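You operate a simulated robot arm through the tools that you are given. There is no shell and no other tool. Be economical: measure what you need, move in short steps, check, and stop when the job is done.

The job below is to be done with a simulated robot arm. You get a single attempt, and the scene is never put back.

## Task
Turn the drier dial to 60 C.

It is judged by the outcome, as a careful person would: the job done as asked, and still so three seconds after it is handed in. It fails if anything else is knocked over, pushed out of place, dropped, spilled or broken.

## Robot
A 7-joint arm with a two-finger parallel gripper on a trunk, on a base that drives. Base frame: it is fixed to the floor where the robot stands at the start and does not move with it; the origin is under the middle of the robot, x ahead of it, y to its left, z up. Readings come in m, degrees, newtons and seconds.
Its first joint turns from -166.0 to 166.0 degrees. Places, roughly: drier dial [0.5, 0, 0.8]. Payload 1.57 kg.
Tool frame: the origin (TCP) lies between the finger pads and is the grasp point; the fingertips stand 0.03 m ahead of it; z points along the fingers, y is the line along which they close. Largest opening 0.11 m; finger width 0.024, thickness 0.012; the body of the gripper, 0.048 by 0.112 m, starts 0.078 m behind the TCP.
Orientation is that of the tool frame in the base frame, as a unit quaternion [w, x, y, z]. With the fingers straight down and closing along the base's y, the tool's x points along the base's -x, its y along +y and its z along -z.

## Interface
- The arm moves only by the tool jog_arm. Its argument "targets" is a list that holds one entry, the list of rows, each a list of 6 numbers: the shift along the base's x, y, z in m, then the turn, a rotation vector about the base's x, y, z in degrees. In form: [[[x, y, z, rx, ry, rz], ...]]. A call has 1 to 8 rows; each row is the pose to reach, as a shift and turn from the pose commanded when the call began. "claw" is the gripper command, from -1 (fully open) to 1 (shut), values between in proportion, set as the call begins (left out, the last holds). A row lasts 0.2 s, in which the tool goes at most 0.05 m and 8.6 degrees; a call with a longer step from one row to the next is refused whole, and so is a gripper value outside its range. Where a pose cannot be reached the arm comes as near as it can. A force on the tool above 40 N (or 10 N above the force at the start of the call, whichever is more), or a blocked arm, ends the call early, and 0.2 s more pass. Each finger travels about 0.045 m/s and halts on what it meets, pressing with about 25 N; the grip force reading is that of the motor and also rises with nothing between the fingers. The clock runs only during rows and for 0.2 s after the last one: add rows that repeat a pose to give the fingers time. The reply holds the time, the measured pose of the TCP, the force on the tool along the base axes, the opening and the grip force, in the units named above and with some noise, and new pictures: "views" is both (left out), scene, wrist or none.
- Cameras (640 x 400 px; columns grow to the right, rows downward): "scene" is now at [0.0201, 0.1278, 1.418]; the picture's right is [-0.31, -0.95, 0.00], its down [-0.63, 0.21, -0.75] and it looks along [0.71, -0.23, -0.66] (base axes); focal length 258 px, centre (320, 200). "wrist" rides on the gripper at [-0.036, 0, -0.08] in the tool frame; the picture's right is [0.00, -1.00, 0.00], its down [0.97, 0.00, -0.24] and it looks along [0.24, 0.00, 0.97] (tool axes); focal length 218 px, centre (320, 200). There is no depth. A picture from a camera that has moved, and an enlarged one, comes with that camera's place and axes in the base frame and with its lens.
- slide_trunk(by): slides the trunk up (or, below 0, down) by that many m; the arm and the scene camera ride with it, the base frame stays. It gives what a move gives, with no picture.
- roll_base(legs): drives the robot by 1 to 6 legs, each [ahead, turn to the left] in m and degrees, along the robot's own axes; the way and the turn of a leg run together, so that a leg with both is an arc; at most 1.5 m and 180 degrees a leg. The arm and the cameras ride along, it lands a little off, and it stops where it bumps. It gives what a move gives, and a new picture of the scene camera.
- aim_head(pan, tilt): turns the head with the scene camera to pan (to the left, within 155 degrees either way) and tilt (down, from -29 to 69), counted from straight ahead of the robot. It gives what a move gives, and a new picture of the scene camera.
- inspect(camera, box): a new picture of the part [left, top, right, bottom] of that camera's present view, enlarged. The clock stands still meanwhile.
- close_job(): hands the job in; it is judged then, once.

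Work in short steps. Places have to be worked out from the pictures, the camera data and where the tool is seen: move nearer, look again, correct. Check each grasp and each placing, and mend what went wrong. You have 120 turns and 170 pictures in all, those below and enlarged ones among them. Open the gripper and draw the arm clear of the work before you hand the job in, unless the task says otherwise; then end with one line.

The tools are called by a JSON object that holds its "name" and its "arguments". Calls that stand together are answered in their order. jog_arm: Moves the arm, as the interface text tells. Its arguments: {"type":"object","properties":{"targets":{"type":"array","items":{"type":"array","items":{"type":"array","items":{"type":"number"}}}},"claw":{"type":"number"},"views":{"type":"string","enum":["both","scene","wrist","none"]}},"required":["targets"]} The other tools are called the same way: slide_trunk (by) slides the trunk up or down; roll_base (legs) drives the base; aim_head (pan, tilt) turns the head that bears the scene camera; inspect (camera, box) takes an enlarged picture of a part of a camera's view; close_job () hands the job in.

At the start:

```text
time_s: 0.0
tcp_pos: [0.4816, -0.0267, 1.0088]
orientation: [0.0, -0.001, 1.0, 0.0]
ft_force: [0.0, 0.3, 0.2]
opening: 0.11
finger_force: 0.1
trunk travel left (down, up): [-0.35, 0.24]
robot x, y, heading: [-0.0003, 0.0016, -0.2]
head pan, tilt: [-18.1, 41.5]
```

scene: 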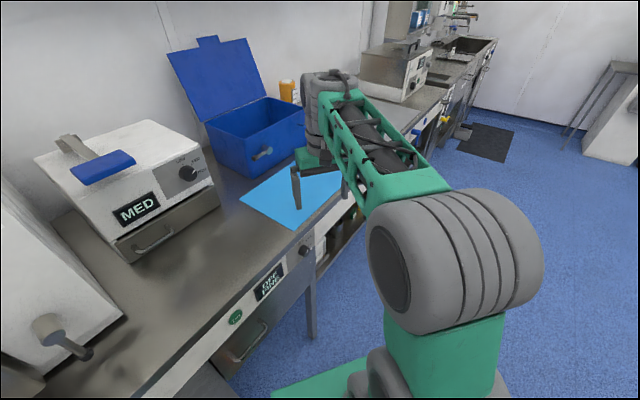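
wrist: 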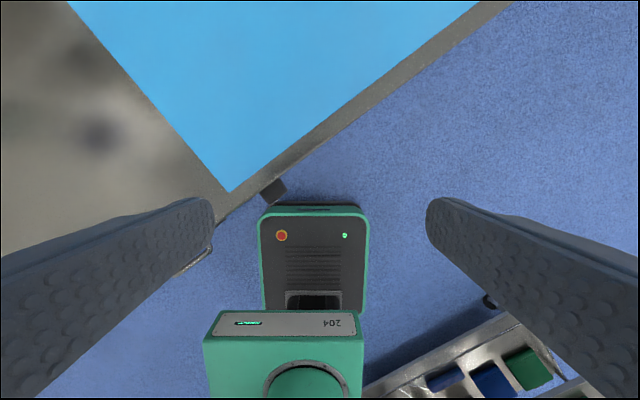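

The rough place [0.5, 0, 0.8] projects to about (311, 244), which matches the knob on the bench front panel. I'll enlarge that area, and also the other dial for comparison.

{"name": "inspect", "arguments": {"camera": "scene", "box": [220, 210, 348, 290]}}

{"name": "inspect", "arguments": {"camera": "scene", "box": [100, 120, 260, 220]}}

```text
5.00 times, centred on (284, 250) of scene
camera zoom: at [0.0201, 0.1278, 1.418], right [-0.31, -0.95, 0.0], down [-0.63, 0.21, -0.75], along [0.71, -0.23, -0.66], focal length 1289 px, centre (500, -50)
```

zoom: 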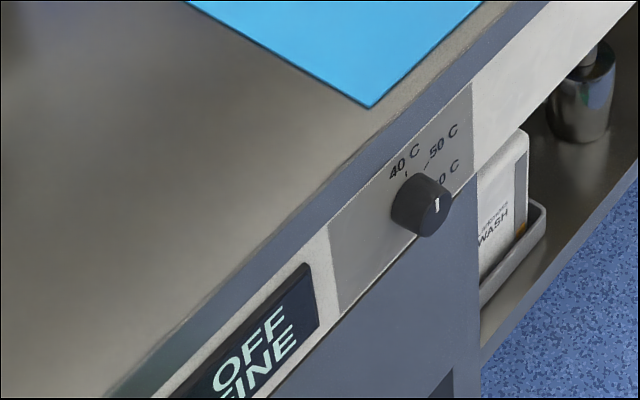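

```text
4.00 times, centred on (180, 170) of scene
camera zoom: at [0.0201, 0.1278, 1.418], right [-0.31, -0.95, 0.0], down [-0.63, 0.21, -0.75], along [0.71, -0.23, -0.66], focal length 1031 px, centre (880, 320)
```

zoom: 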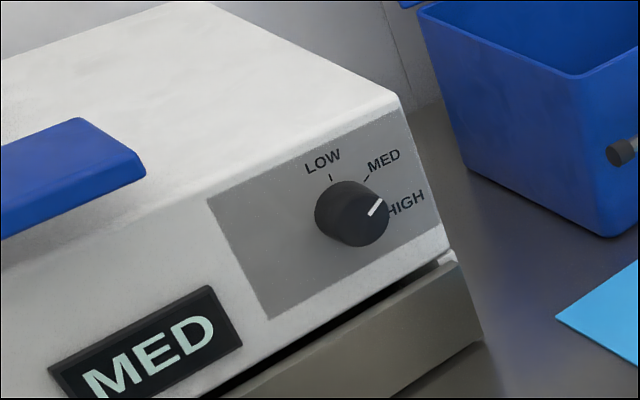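

The drier dial (40/50/60 C) is on the bench's front panel, which is turned roughly 36° from my heading. I want a position squarely facing it, so I'll first look at the floor to my right and behind.

{"name": "aim_head", "arguments": {"pan": -75, "tilt": 45}}

{"name": "aim_head", "arguments": {"pan": -145, "tilt": 40}}

{"name": "aim_head", "arguments": {"pan": 10, "tilt": 60}}

```text
time_s: 1.3
tcp_pos: [0.4811, -0.0267, 1.009]
orientation: [-0.001, -0.001, 1.0, -0.001]
ft_force: [0.9, -0.5, 0.0]
opening: 0.1101
finger_force: 0.0
trunk travel left (down, up): [-0.35, 0.24]
robot x, y, heading: [0.0001, -0.0015, 0.3]
head pan, tilt: [-75.0, 45.0]
camera scene: at [-0.0387, 0.0753, 1.4129], right [-0.97, -0.26, 0.0], down [-0.18, 0.68, -0.71], along [0.18, -0.68, -0.71], focal length 258 px, centre (320, 200)
```

scene: 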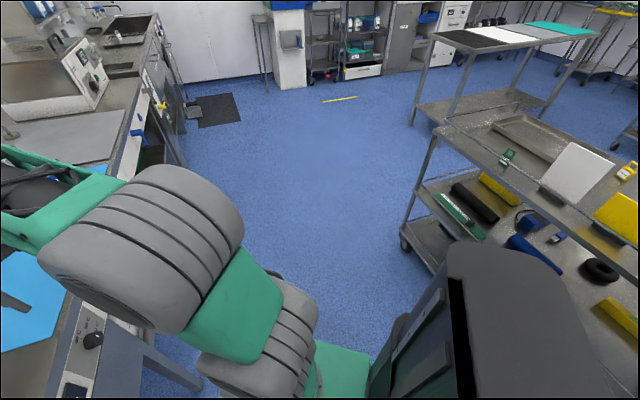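

```text
time_s: 2.7
tcp_pos: [0.4815, -0.0271, 1.0081]
orientation: [-0.001, 0.0, 1.0, -0.001]
ft_force: [0.2, -0.3, -0.1]
opening: 0.1101
finger_force: 0.0
trunk travel left (down, up): [-0.35, 0.24]
robot x, y, heading: [0.0012, -0.0015, -0.0]
head pan, tilt: [-145.0, 40.0]
camera scene: at [-0.1294, 0.105, 1.4201], right [-0.57, 0.82, 0.0], down [0.53, 0.37, -0.77], along [-0.63, -0.44, -0.64], focal length 258 px, centre (320, 200)
```

scene: 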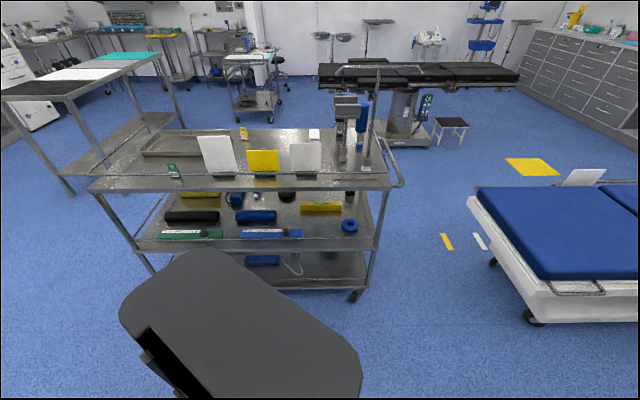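

```text
time_s: 5.1
tcp_pos: [0.4814, -0.0267, 1.0077]
orientation: [-0.001, 0.0, 1.0, -0.001]
ft_force: [-0.1, 0.4, 0.2]
opening: 0.1099
finger_force: 0.1
trunk travel left (down, up): [-0.35, 0.24]
robot x, y, heading: [-0.0001, 0.0004, 0.1]
head pan, tilt: [10.0, 60.0]
camera scene: at [0.0059, 0.1654, 1.3934], right [0.17, -0.98, 0.0], down [-0.85, -0.15, -0.5], along [0.49, 0.09, -0.87], focal length 258 px, centre (320, 200)
```

scene: 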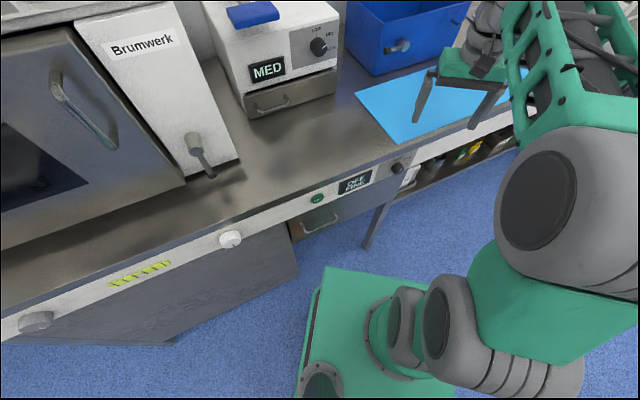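

The floor towards my right is clear, with the cart more than 0.6 m off. The bench front runs along (0.59, -0.81), so the panel faces heading 36°. I'll turn right, drive ahead and turn left so I end up about 0.75 m straight in front of the dial.

{"name": "roll_base", "arguments": {"legs": [[0, -98.8], [0.432, 0], [0, 135]]}}

{"name": "aim_head", "arguments": {"pan": 0, "tilt": 45}}

```text
time_s: 17.4
tcp_pos: [0.3421, -0.1743, 1.0077]
orientation: [0.0, -0.294, 0.956, 0.0]
ft_force: [0.4, 0.4, 0.6]
opening: 0.1099
finger_force: 0.0
trunk travel left (down, up): [-0.35, 0.24]
robot x, y, heading: [-0.0697, -0.4228, 34.1]
head pan, tilt: [10.0, 60.0]
camera scene: at [-0.1591, -0.2835, 1.3934], right [0.7, -0.72, 0.0], down [-0.62, -0.6, -0.5], along [0.36, 0.35, -0.87], focal length 258 px, centre (320, 200)
```

scene: 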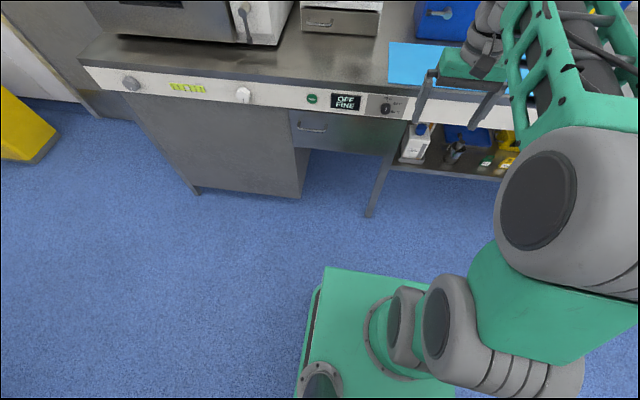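

```text
time_s: 18.2
tcp_pos: [0.3436, -0.1752, 1.0077]
orientation: [0.0, -0.294, 0.956, -0.001]
ft_force: [-0.1, -0.4, 0.2]
opening: 0.11
finger_force: 0.0
trunk travel left (down, up): [-0.35, 0.24]
robot x, y, heading: [-0.0714, -0.4215, 34.2]
head pan, tilt: [0.0, 45.0]
camera scene: at [-0.1396, -0.2842, 1.4128], right [0.56, -0.83, 0.0], down [-0.58, -0.4, -0.71], along [0.58, 0.4, -0.71], focal length 258 px, centre (320, 200)
```

scene: 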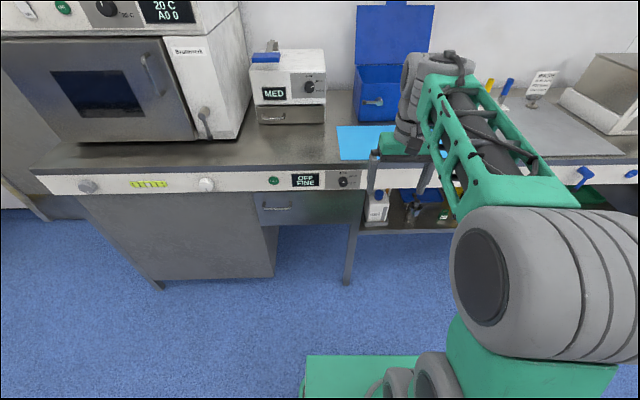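

Triangulating from three views puts the dial near (0.475, 0.033, 0.81), 0.23 m in front of the TCP. I'll start pitching the tool up to horizontal, facing the panel, while still well above and clear of it.

{"name": "jog_arm", "arguments": {"targets": [[[0, 0, 0, 4.93, -6.87, 0], [0, 0, 0, 9.86, -13.74, 0], [0, 0, 0, 14.79, -20.61, 0], [0, 0, 0, 19.72, -27.48, 0], [0, 0, 0, 24.65, -34.35, 0], [0, 0, 0, 29.0, -40.4, 0]]], "views": "both"}}

```text
time_s: 19.6
tcp_pos: [0.3424, -0.175, 0.9983]
orientation: [0.387, -0.269, 0.872, 0.133]
ft_force: [-0.1, -0.7, 0.1]
opening: 0.1098
finger_force: 0.0
trunk travel left (down, up): [-0.35, 0.24]
robot x, y, heading: [-0.0721, -0.4224, 34.1]
head pan, tilt: [0.0, 45.0]
camera scene: at [-0.1393, -0.2841, 1.4155], right [0.56, -0.83, 0.0], down [-0.58, -0.4, -0.71], along [0.58, 0.4, -0.71], focal length 258 px, centre (320, 200)
camera wrist: at [0.3144, -0.1978, 1.0774], right [0.57, -0.82, -0.02], down [-0.69, -0.46, -0.56], along [0.45, 0.34, -0.83], focal length 218 px, centre (320, 200)
```

scene: 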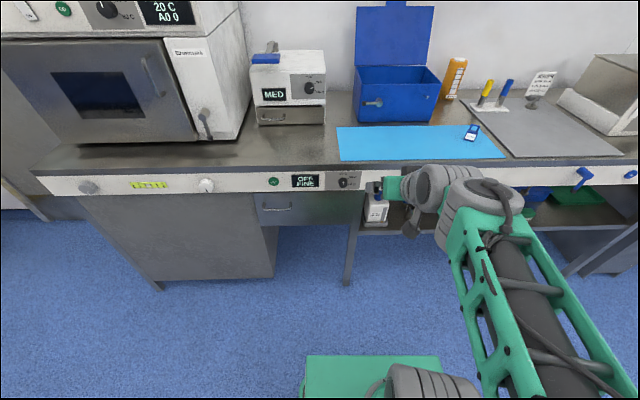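
wrist: 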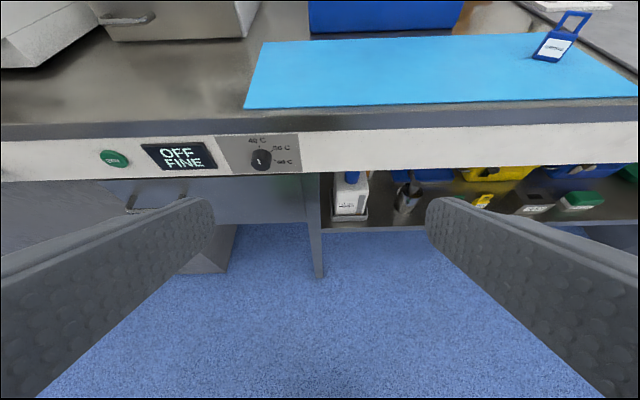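

The wrist camera now sees the dial head on, and its ray agrees with about (0.473, 0.04, 0.81). I'll enlarge it to read the pointer and labels.

{"name": "inspect", "arguments": {"camera": "wrist", "box": [210, 125, 306, 185]}}

```text
6.67 times, centred on (258, 155) of wrist
camera zoom: at [0.3144, -0.1978, 1.0774], right [0.57, -0.82, -0.02], down [-0.69, -0.46, -0.56], along [0.45, 0.34, -0.83], focal length 1455 px, centre (733, 500)
```

zoom: 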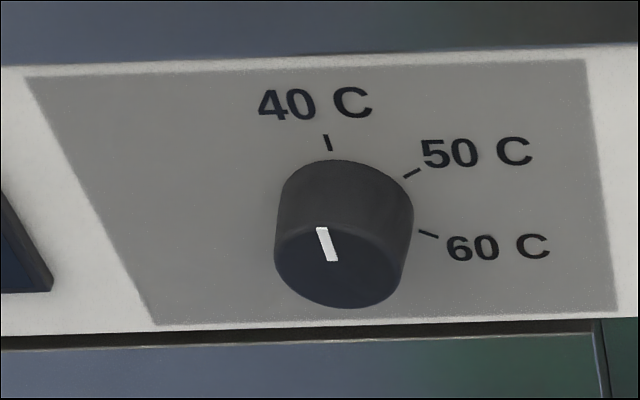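

The pointer is at 40 C, with 50 and 60 clockwise from it. I'll finish pitching to horizontal, moving left and down so the tool axis lines up with the dial, still about 0.2 m off the panel.

{"name": "jog_arm", "arguments": {"targets": [[[-0.011, 0.015, -0.035, 4.7, -6.46, 0], [-0.022, 0.031, -0.07, 9.4, -12.93, 0], [-0.034, 0.046, -0.105, 14.1, -19.4, 0], [-0.045, 0.062, -0.14, 18.8, -25.9, 0], [-0.057, 0.078, -0.175, 23.5, -32.4, 0], [-0.057, 0.078, -0.188, 23.5, -32.4, 0]]], "views": "both"}}

```text
time_s: 21.0
tcp_pos: [0.2847, -0.0964, 0.8224]
orientation: [0.669, -0.207, 0.677, 0.226]
ft_force: [0.5, -0.6, -0.4]
opening: 0.1099
finger_force: 0.0
trunk travel left (down, up): [-0.35, 0.24]
robot x, y, heading: [-0.0696, -0.4219, 34.1]
head pan, tilt: [0.0, 45.0]
camera scene: at [-0.1397, -0.284, 1.4129], right [0.56, -0.83, 0.0], down [-0.58, -0.4, -0.71], along [0.58, 0.4, -0.71], focal length 258 px, centre (320, 200)
camera wrist: at [0.2209, -0.1453, 0.8579], right [0.58, -0.81, -0.03], down [-0.21, -0.12, -0.97], along [0.78, 0.57, -0.24], focal length 218 px, centre (320, 200)
```

scene: 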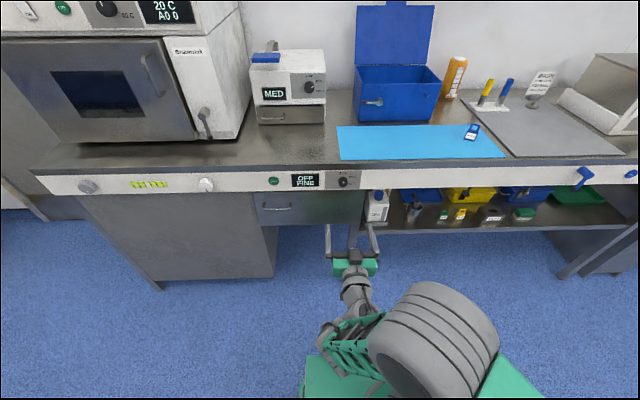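
wrist: 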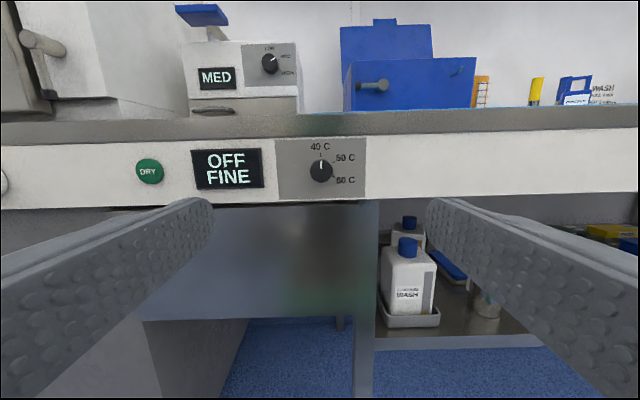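

The tool axis is horizontal and aligned with the dial, which I judge to be at (0.467, 0.033, 0.823). I'll zoom in from here to measure the tick angles.

{"name": "inspect", "arguments": {"camera": "wrist", "box": [272, 138, 368, 198]}}

```text
6.67 times, centred on (320, 168) of wrist
camera zoom: at [0.2209, -0.1453, 0.8579], right [0.58, -0.81, -0.03], down [-0.21, -0.12, -0.97], along [0.78, 0.57, -0.24], focal length 1455 px, centre (320, 413)
```

zoom: 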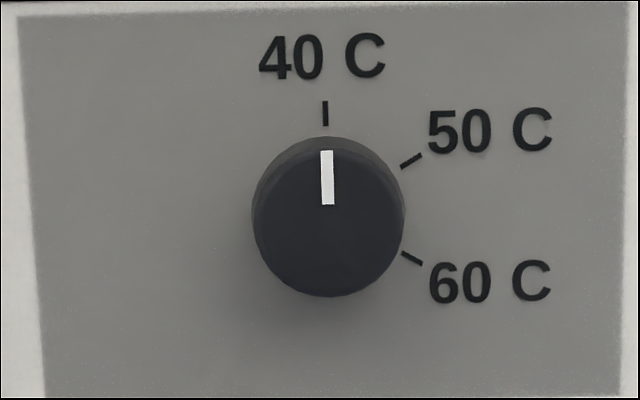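

The ticks sit at 0°, 60° and 120°, so 60 C is 120° clockwise from the current 40 C. I'll roll the tool 60° anticlockwise beforehand so one grip can cover the turn, and partly close the fingers to about 6 cm.

{"name": "jog_arm", "arguments": {"targets": [[[0, 0, 0, -6.09, -4.37, 0], [0, 0, 0, -12.18, -8.74, 0], [0, 0, 0, -18.27, -13.11, 0], [0, 0, 0, -24.36, -17.48, 0], [0, 0, 0, -30.45, -21.85, 0], [0, 0, 0, -36.54, -26.22, 0], [0, 0, 0, -42.63, -30.59, 0], [0, 0, 0, -48.72, -34.96, 0]]], "claw": -0.1, "views": "wrist"}}

```text
time_s: 22.8
tcp_pos: [0.2848, -0.0969, 0.8205]
orientation: [0.692, -0.517, 0.484, -0.142]
ft_force: [-0.5, 0.1, 0.6]
opening: 0.0602
finger_force: 0.0
trunk travel left (down, up): [-0.35, 0.24]
robot x, y, heading: [-0.0732, -0.4225, 34.3]
head pan, tilt: [0.0, 45.0]
camera wrist: at [0.2031, -0.1192, 0.8388], right [0.3, -0.42, 0.85], down [0.28, -0.81, -0.51], along [0.91, 0.4, -0.13], focal length 218 px, centre (320, 200)
```

wrist: 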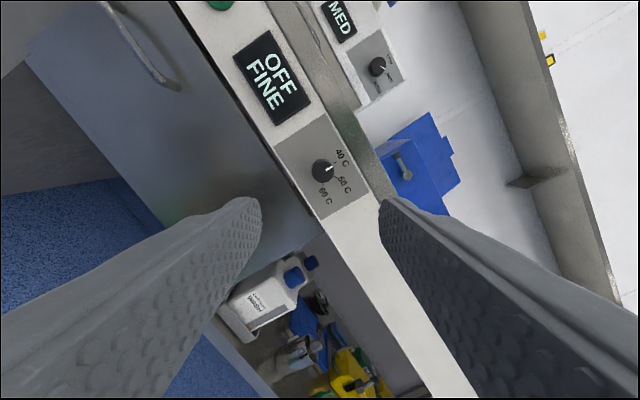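

The roll held the tool axis on the dial (z about 2 mm low). I'll advance 0.15 m along the axis, which should leave the fingertips about 4 cm from the panel, and look again.

{"name": "jog_arm", "arguments": {"targets": [[[0.0306, 0.0216, 0.001, -48.72, -34.96, 0]]], "views": "none"}}

```text
refused: row 1 steps farther than a row can; nothing moved
```

The call was refused because turns count from the start of each call, so I'll send it again with zero turn.

{"name": "jog_arm", "arguments": {"targets": [[[0.0306, 0.0216, 0.001, 0, 0, 0], [0.0612, 0.0432, 0.002, 0, 0, 0], [0.0918, 0.0648, 0.002, 0, 0, 0], [0.1225, 0.0868, 0.002, 0, 0, 0]]], "views": "both"}}

```text
time_s: 23.8
tcp_pos: [0.41, -0.0094, 0.8209]
orientation: [0.692, -0.517, 0.484, -0.141]
ft_force: [-0.6, 0.1, -0.1]
opening: 0.0606
finger_force: 0.0
trunk travel left (down, up): [-0.35, 0.24]
robot x, y, heading: [-0.0704, -0.4246, 34.0]
head pan, tilt: [0.0, 45.0]
camera scene: at [-0.1398, -0.2844, 1.4129], right [0.56, -0.83, 0.0], down [-0.58, -0.4, -0.71], along [0.58, 0.4, -0.71], focal length 258 px, centre (320, 200)
camera wrist: at [0.3272, -0.032, 0.8399], right [0.31, -0.43, 0.85], down [0.28, -0.81, -0.51], along [0.91, 0.4, -0.13], focal length 218 px, centre (320, 200)
```

scene: 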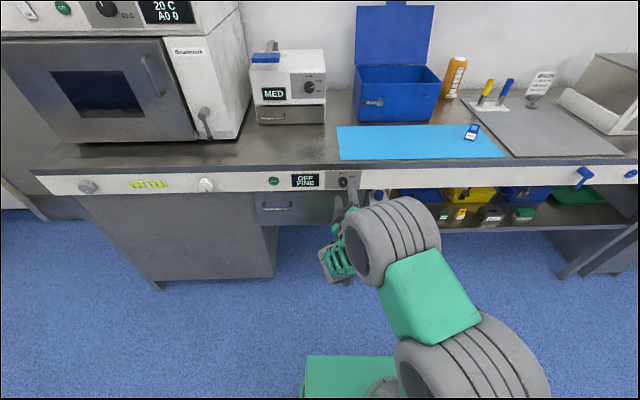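
wrist: 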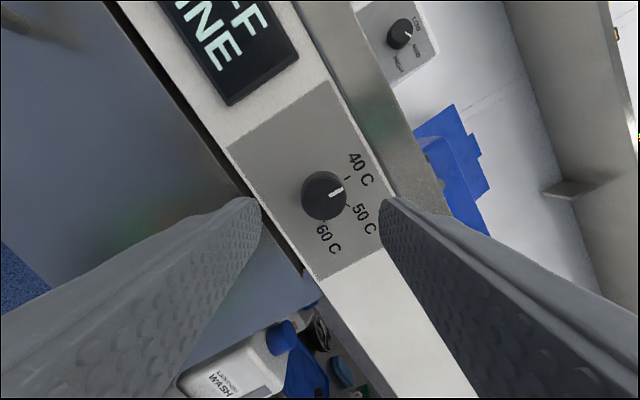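

Alignment still holds and the dial stays centred between the fingers. I'll advance another 2.5 cm and check the depth.

{"name": "jog_arm", "arguments": {"targets": [[[0.0102, 0.0072, 0.001, 0, 0, 0], [0.0204, 0.0145, 0.001, 0, 0, 0]]], "views": "wrist"}}

{"name": "inspect", "arguments": {"camera": "scene", "box": [310, 160, 390, 210]}}

```text
time_s: 24.4
tcp_pos: [0.428, 0.006, 0.8233]
orientation: [0.692, -0.516, 0.485, -0.141]
ft_force: [-1.1, 0.0, -0.5]
opening: 0.0604
finger_force: 0.1
trunk travel left (down, up): [-0.35, 0.24]
robot x, y, heading: [-0.0694, -0.4261, 34.4]
head pan, tilt: [0.0, 45.0]
camera wrist: at [0.346, -0.0177, 0.8416], right [0.31, -0.43, 0.85], down [0.28, -0.81, -0.51], along [0.91, 0.4, -0.13], focal length 218 px, centre (320, 200)
```

wrist: 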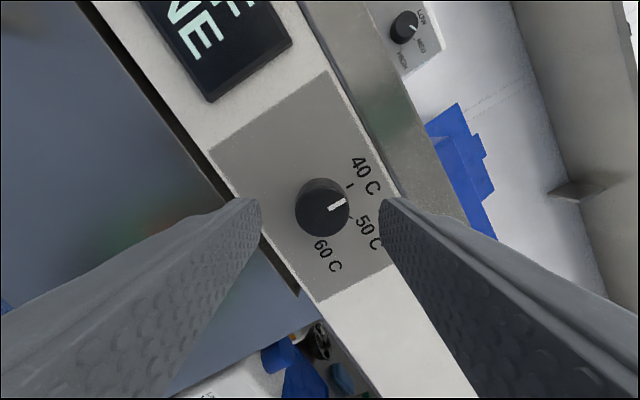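

```text
8.00 times, centred on (350, 185) of scene
camera zoom: at [-0.1397, -0.2842, 1.4129], right [0.56, -0.83, 0.0], down [-0.58, -0.4, -0.71], along [0.58, 0.4, -0.71], focal length 2062 px, centre (80, 320)
```

zoom: 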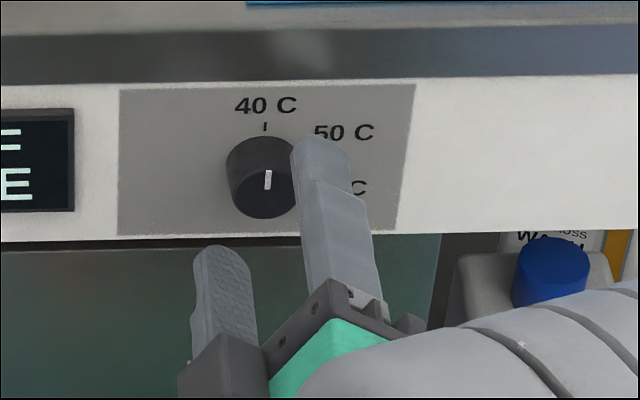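

The knob's front face is about 1.5 cm beyond the fingertips and it protrudes roughly 2 cm. I'll advance 2.8 cm more to bring the fingers alongside it.

{"name": "jog_arm", "arguments": {"targets": [[[0.0076, 0.0054, 0, 0, 0, 0], [0.0153, 0.0108, 0, 0, 0, 0], [0.0229, 0.0162, 0, 0, 0, 0], [0.0229, 0.0162, 0, 0, 0, 0]]], "views": "wrist"}}

{"name": "inspect", "arguments": {"camera": "scene", "box": [310, 160, 390, 210]}}

```text
time_s: 25.4
tcp_pos: [0.4482, 0.0179, 0.8236]
orientation: [0.692, -0.517, 0.484, -0.14]
ft_force: [-34.4, -16.5, 2.0]
opening: 0.0582
finger_force: 0.1
trunk travel left (down, up): [-0.35, 0.24]
robot x, y, heading: [-0.0715, -0.4212, 34.3]
head pan, tilt: [0.0, 45.0]
camera wrist: at [0.3656, -0.0038, 0.8412], right [0.31, -0.42, 0.85], down [0.28, -0.81, -0.51], along [0.91, 0.4, -0.13], focal length 218 px, centre (320, 200)
```

wrist: 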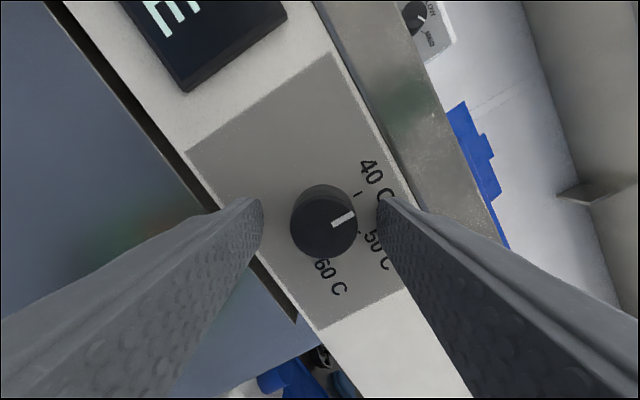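

```text
8.00 times, centred on (350, 185) of scene
camera zoom: at [-0.1436, -0.2863, 1.4129], right [0.56, -0.83, 0.0], down [-0.58, -0.4, -0.71], along [0.59, 0.4, -0.71], focal length 2062 px, centre (80, 320)
```

zoom: 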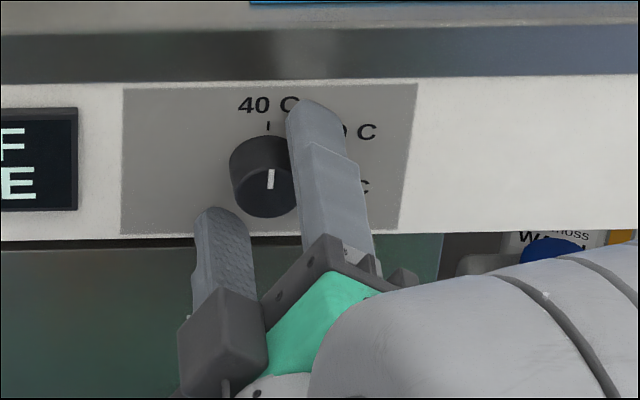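

Force is about 38 N along the axis, so the fingertips have met the panel with the knob between them. I'll back off about 5 mm and check before closing.

{"name": "jog_arm", "arguments": {"targets": [[[-0.0041, -0.0029, 0, 0, 0, 0], [-0.0041, -0.0029, 0, 0, 0, 0]]], "views": "none"}}

```text
time_s: 26.0
tcp_pos: [0.4486, 0.017, 0.824]
orientation: [0.693, -0.515, 0.484, -0.141]
ft_force: [-1.3, 0.7, 0.3]
opening: 0.0621
finger_force: 0.5
trunk travel left (down, up): [-0.35, 0.24]
robot x, y, heading: [-0.0699, -0.4253, 34.2]
head pan, tilt: [0.0, 45.0]
```

Contact is released. I'll back off 1.5 mm more and close on the knob.

{"name": "jog_arm", "arguments": {"targets": [[[-0.0012, -0.0009, 0, 0, 0, 0], [-0.0012, -0.0009, 0, 0, 0, 0], [-0.0012, -0.0009, 0, 0, 0, 0], [-0.0012, -0.0009, 0, 0, 0, 0]]], "claw": 1, "views": "wrist"}}

```text
time_s: 27.0
tcp_pos: [0.4484, 0.0158, 0.8233]
orientation: [0.692, -0.516, 0.485, -0.14]
ft_force: [3.8, 1.1, 3.4]
opening: 0.031
finger_force: 33.2
trunk travel left (down, up): [-0.35, 0.24]
robot x, y, heading: [-0.0695, -0.4264, 34.1]
head pan, tilt: [0.0, 45.0]
camera wrist: at [0.3643, -0.0064, 0.842], right [0.3, -0.43, 0.85], down [0.28, -0.81, -0.51], along [0.91, 0.4, -0.13], focal length 218 px, centre (320, 200)
```

wrist: 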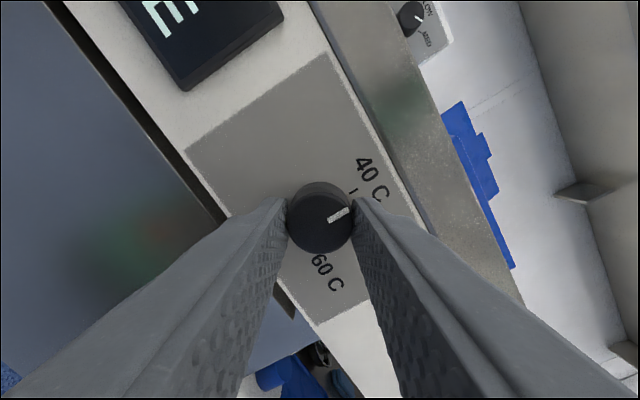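

The knob is gripped (31 mm opening, low side forces). I'll turn it 30° clockwise about the panel normal first.

{"name": "jog_arm", "arguments": {"targets": [[[0, 0, 0, 6.1, 4.37, 0], [0, 0, 0, 12.2, 8.74, 0], [0, 0, 0, 18.3, 13.1, 0], [0, 0, 0, 24.4, 17.5, 0]]], "views": "wrist"}}

```text
time_s: 28.0
tcp_pos: [0.4471, 0.0171, 0.8233]
orientation: [0.705, -0.374, 0.601, 0.044]
ft_force: [7.6, 4.8, 4.0]
opening: 0.0309
finger_force: 40.2
trunk travel left (down, up): [-0.35, 0.24]
robot x, y, heading: [-0.0686, -0.4212, 33.9]
head pan, tilt: [0.0, 45.0]
camera wrist: at [0.3719, -0.017, 0.8542], right [0.51, -0.72, 0.47], down [0.07, -0.51, -0.85], along [0.86, 0.47, -0.21], focal length 218 px, centre (320, 200)
```

wrist: 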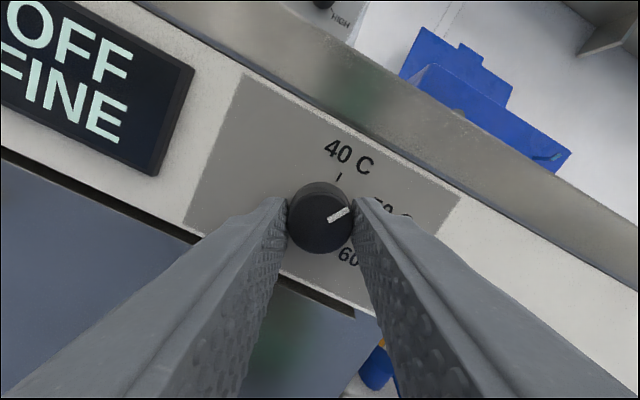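

The knob follows the gripper without slipping, and the forces stay small. I'll continue with another 60°.

{"name": "jog_arm", "arguments": {"targets": [[[0, 0, 0, 6.1, 4.37, 0], [0, 0, 0, 12.2, 8.74, 0], [0, 0, 0, 18.3, 13.1, 0], [0, 0, 0, 24.4, 17.5, 0], [0, 0, 0, 30.5, 21.85, 0], [0, 0, 0, 36.5, 26.2, 0], [0, 0, 0, 42.6, 30.6, 0], [0, 0, 0, 48.7, 35, 0]]], "views": "wrist"}}

```text
time_s: 29.8
tcp_pos: [0.4448, 0.0196, 0.8236]
orientation: [0.586, -0.027, 0.708, 0.393]
ft_force: [0.8, 9.8, 0.7]
opening: 0.0311
finger_force: 39.7
trunk travel left (down, up): [-0.35, 0.24]
robot x, y, heading: [-0.0676, -0.4216, 34.5]
head pan, tilt: [0.0, 45.0]
camera wrist: at [0.3921, -0.0451, 0.8534], right [0.5, -0.69, -0.53], down [-0.5, 0.27, -0.82], along [0.71, 0.67, -0.21], focal length 218 px, centre (320, 200)
```

wrist: 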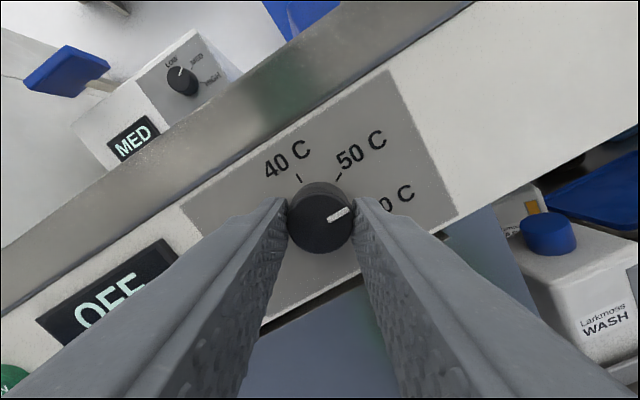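

About 90° is done. I'll turn the last 30° and compare the pointer with the 60 C tick.

{"name": "jog_arm", "arguments": {"targets": [[[0, 0, 0, 6.1, 4.37, 0], [0, 0, 0, 12.2, 8.74, 0], [0, 0, 0, 18.3, 13.1, 0], [0, 0, 0, 24.4, 17.5, 0], [0, 0, 0, 24.4, 17.5, 0]]], "views": "wrist"}}

{"name": "inspect", "arguments": {"camera": "wrist", "box": [240, 140, 400, 240]}}

{"name": "inspect", "arguments": {"camera": "scene", "box": [230, 60, 390, 210]}}

```text
time_s: 31.0
tcp_pos: [0.4449, 0.0197, 0.8233]
orientation: [0.464, 0.158, 0.689, 0.534]
ft_force: [-15.5, 19.3, 7.4]
opening: 0.0306
finger_force: 39.8
trunk travel left (down, up): [-0.35, 0.24]
robot x, y, heading: [-0.0703, -0.4244, 34.4]
head pan, tilt: [0.0, 45.0]
camera wrist: at [0.3993, -0.0551, 0.8401], right [0.28, -0.38, -0.88], down [-0.7, 0.55, -0.46], along [0.66, 0.74, -0.11], focal length 218 px, centre (320, 200)
```

wrist: 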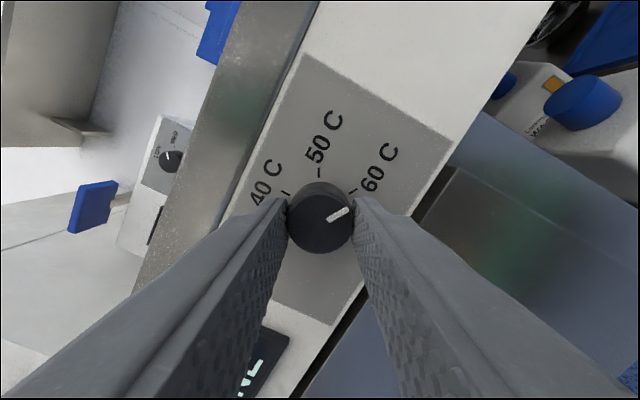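

```text
4.00 times, centred on (320, 190) of wrist
camera zoom: at [0.3993, -0.0551, 0.8401], right [0.28, -0.38, -0.88], down [-0.7, 0.55, -0.46], along [0.66, 0.74, -0.11], focal length 873 px, centre (320, 240)
```

zoom: 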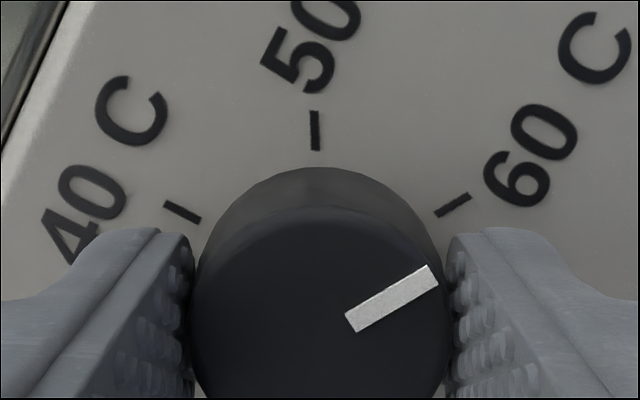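

```text
2.67 times, centred on (310, 135) of scene
camera zoom: at [-0.142, -0.2828, 1.4127], right [0.56, -0.83, 0.0], down [-0.58, -0.4, -0.71], along [0.58, 0.4, -0.71], focal length 687 px, centre (347, 373)
```

zoom: 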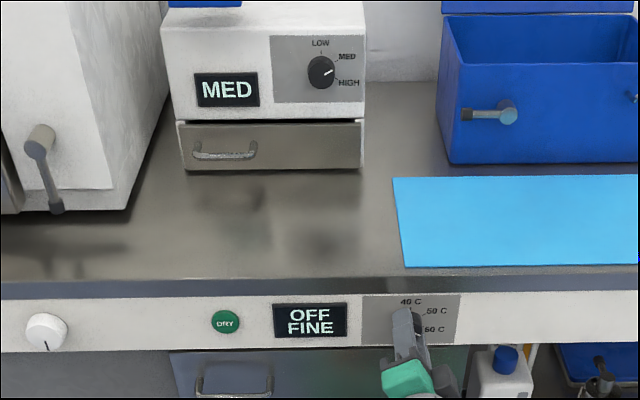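

The pointer looks about on 60 C, perhaps 5° short. I'll open the fingers and back off to judge it without the grip.

{"name": "jog_arm", "arguments": {"targets": [[[0, 0, 0, 0, 0, 0], [0, 0, 0, 0, 0, 0], [0, 0, 0, 0, 0, 0]]], "claw": -0.1, "views": "none"}}

{"name": "jog_arm", "arguments": {"targets": [[[-0.0243, -0.0176, 0, 0, 0, 0], [-0.0486, -0.0352, 0, 0, 0, 0], [-0.0729, -0.0528, 0, 0, 0, 0]]], "views": "none"}}

{"name": "jog_arm", "arguments": {"targets": [[[0, 0, 0, -6.1, -4.37, 0], [0, 0, 0, -12.2, -8.74, 0], [0, 0, 0, -18.3, -13.1, 0], [0, 0, 0, -24.4, -17.5, 0], [0, 0, 0, -30.5, -21.85, 0], [0, 0, 0, -36.5, -26.2, 0], [0, 0, 0, -42.6, -30.6, 0], [0, 0, 0, -48.7, -35, 0]]], "views": "wrist"}}

{"name": "inspect", "arguments": {"camera": "wrist", "box": [256, 140, 384, 220]}}

```text
time_s: 31.8
tcp_pos: [0.4461, 0.017, 0.8222]
orientation: [0.464, 0.157, 0.69, 0.532]
ft_force: [-0.1, 0.5, 0.4]
opening: 0.0606
finger_force: 0.1
trunk travel left (down, up): [-0.35, 0.24]
robot x, y, heading: [-0.0686, -0.4227, 34.3]
head pan, tilt: [0.0, 45.0]
```

```text
time_s: 32.6
tcp_pos: [0.3721, -0.0362, 0.8204]
orientation: [0.465, 0.159, 0.69, 0.531]
ft_force: [0.0, 0.7, 0.7]
opening: 0.0605
finger_force: 0.1
trunk travel left (down, up): [-0.35, 0.24]
robot x, y, heading: [-0.0702, -0.4232, 34.3]
head pan, tilt: [0.0, 45.0]
```

```text
time_s: 34.4
tcp_pos: [0.373, -0.0363, 0.8251]
orientation: [0.668, -0.208, 0.678, 0.226]
ft_force: [0.3, 0.2, 0.2]
opening: 0.0606
finger_force: 0.0
trunk travel left (down, up): [-0.35, 0.24]
robot x, y, heading: [-0.0675, -0.4212, 34.1]
head pan, tilt: [0.0, 45.0]
camera wrist: at [0.3088, -0.085, 0.8591], right [0.58, -0.81, -0.03], down [-0.21, -0.12, -0.97], along [0.78, 0.57, -0.24], focal length 218 px, centre (320, 200)
```

wrist: 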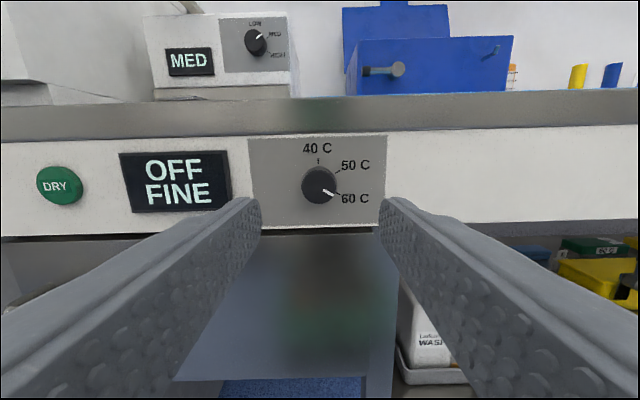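

```text
5.00 times, centred on (320, 180) of wrist
camera zoom: at [0.3088, -0.085, 0.8591], right [0.58, -0.81, -0.03], down [-0.21, -0.12, -0.97], along [0.78, 0.57, -0.24], focal length 1091 px, centre (320, 300)
```

zoom: 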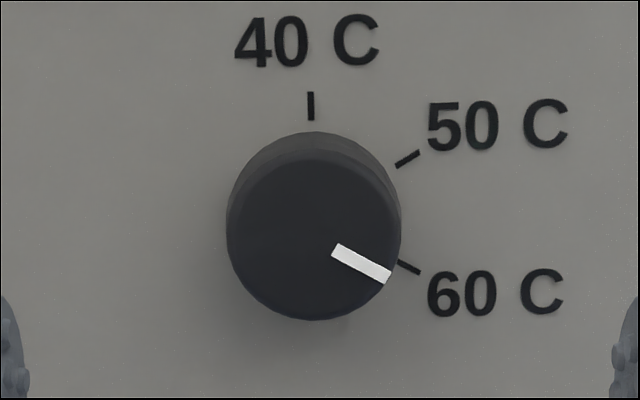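

The pointer lies at about 28° below horizontal and the 60 C tick at about 26°, so the dial is on 60 C. I'll open fully and draw the arm clear.

{"name": "jog_arm", "arguments": {"targets": [[[-0.0324, -0.0235, 0, 0, 0, 0], [-0.0648, -0.047, 0, 0, 0, 0], [-0.0729, -0.0528, 0, 0, 0, 0], [-0.0729, -0.0528, 0, 0, 0, 0]]], "claw": -1, "views": "wrist"}}

{"name": "inspect", "arguments": {"camera": "wrist", "box": [272, 138, 368, 198]}}

```text
time_s: 35.4
tcp_pos: [0.2973, -0.0883, 0.8229]
orientation: [0.668, -0.206, 0.678, 0.225]
ft_force: [-0.5, -0.2, -0.4]
opening: 0.1101
finger_force: 0.0
trunk travel left (down, up): [-0.35, 0.24]
robot x, y, heading: [-0.0671, -0.4202, 34.0]
head pan, tilt: [0.0, 45.0]
camera wrist: at [0.2344, -0.1372, 0.859], right [0.58, -0.81, -0.03], down [-0.22, -0.12, -0.97], along [0.78, 0.57, -0.25], focal length 218 px, centre (320, 200)
```

wrist: 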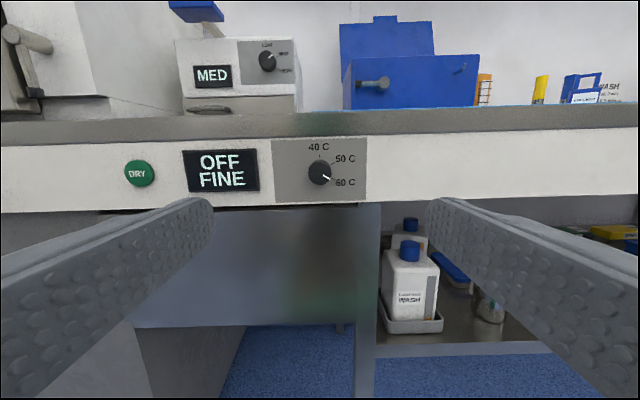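

```text
6.67 times, centred on (320, 168) of wrist
camera zoom: at [0.2344, -0.1372, 0.859], right [0.58, -0.81, -0.03], down [-0.22, -0.12, -0.97], along [0.78, 0.57, -0.25], focal length 1455 px, centre (320, 413)
```

zoom: 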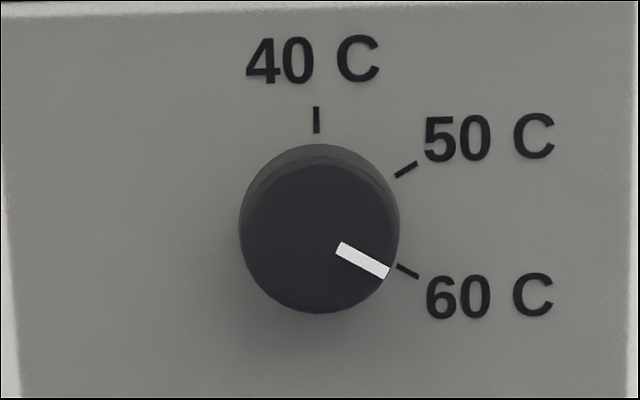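

The pointer is steady on the 60 C tick, the gripper is open and the arm is clear, so I'm handing the job in.

{"name": "close_job", "arguments": {}}

```text
The job is handed in.
```

The drier dial is turned to 60 C, with the pointer lined up on the 60 C tick; nothing else was moved or knocked over that I could see.
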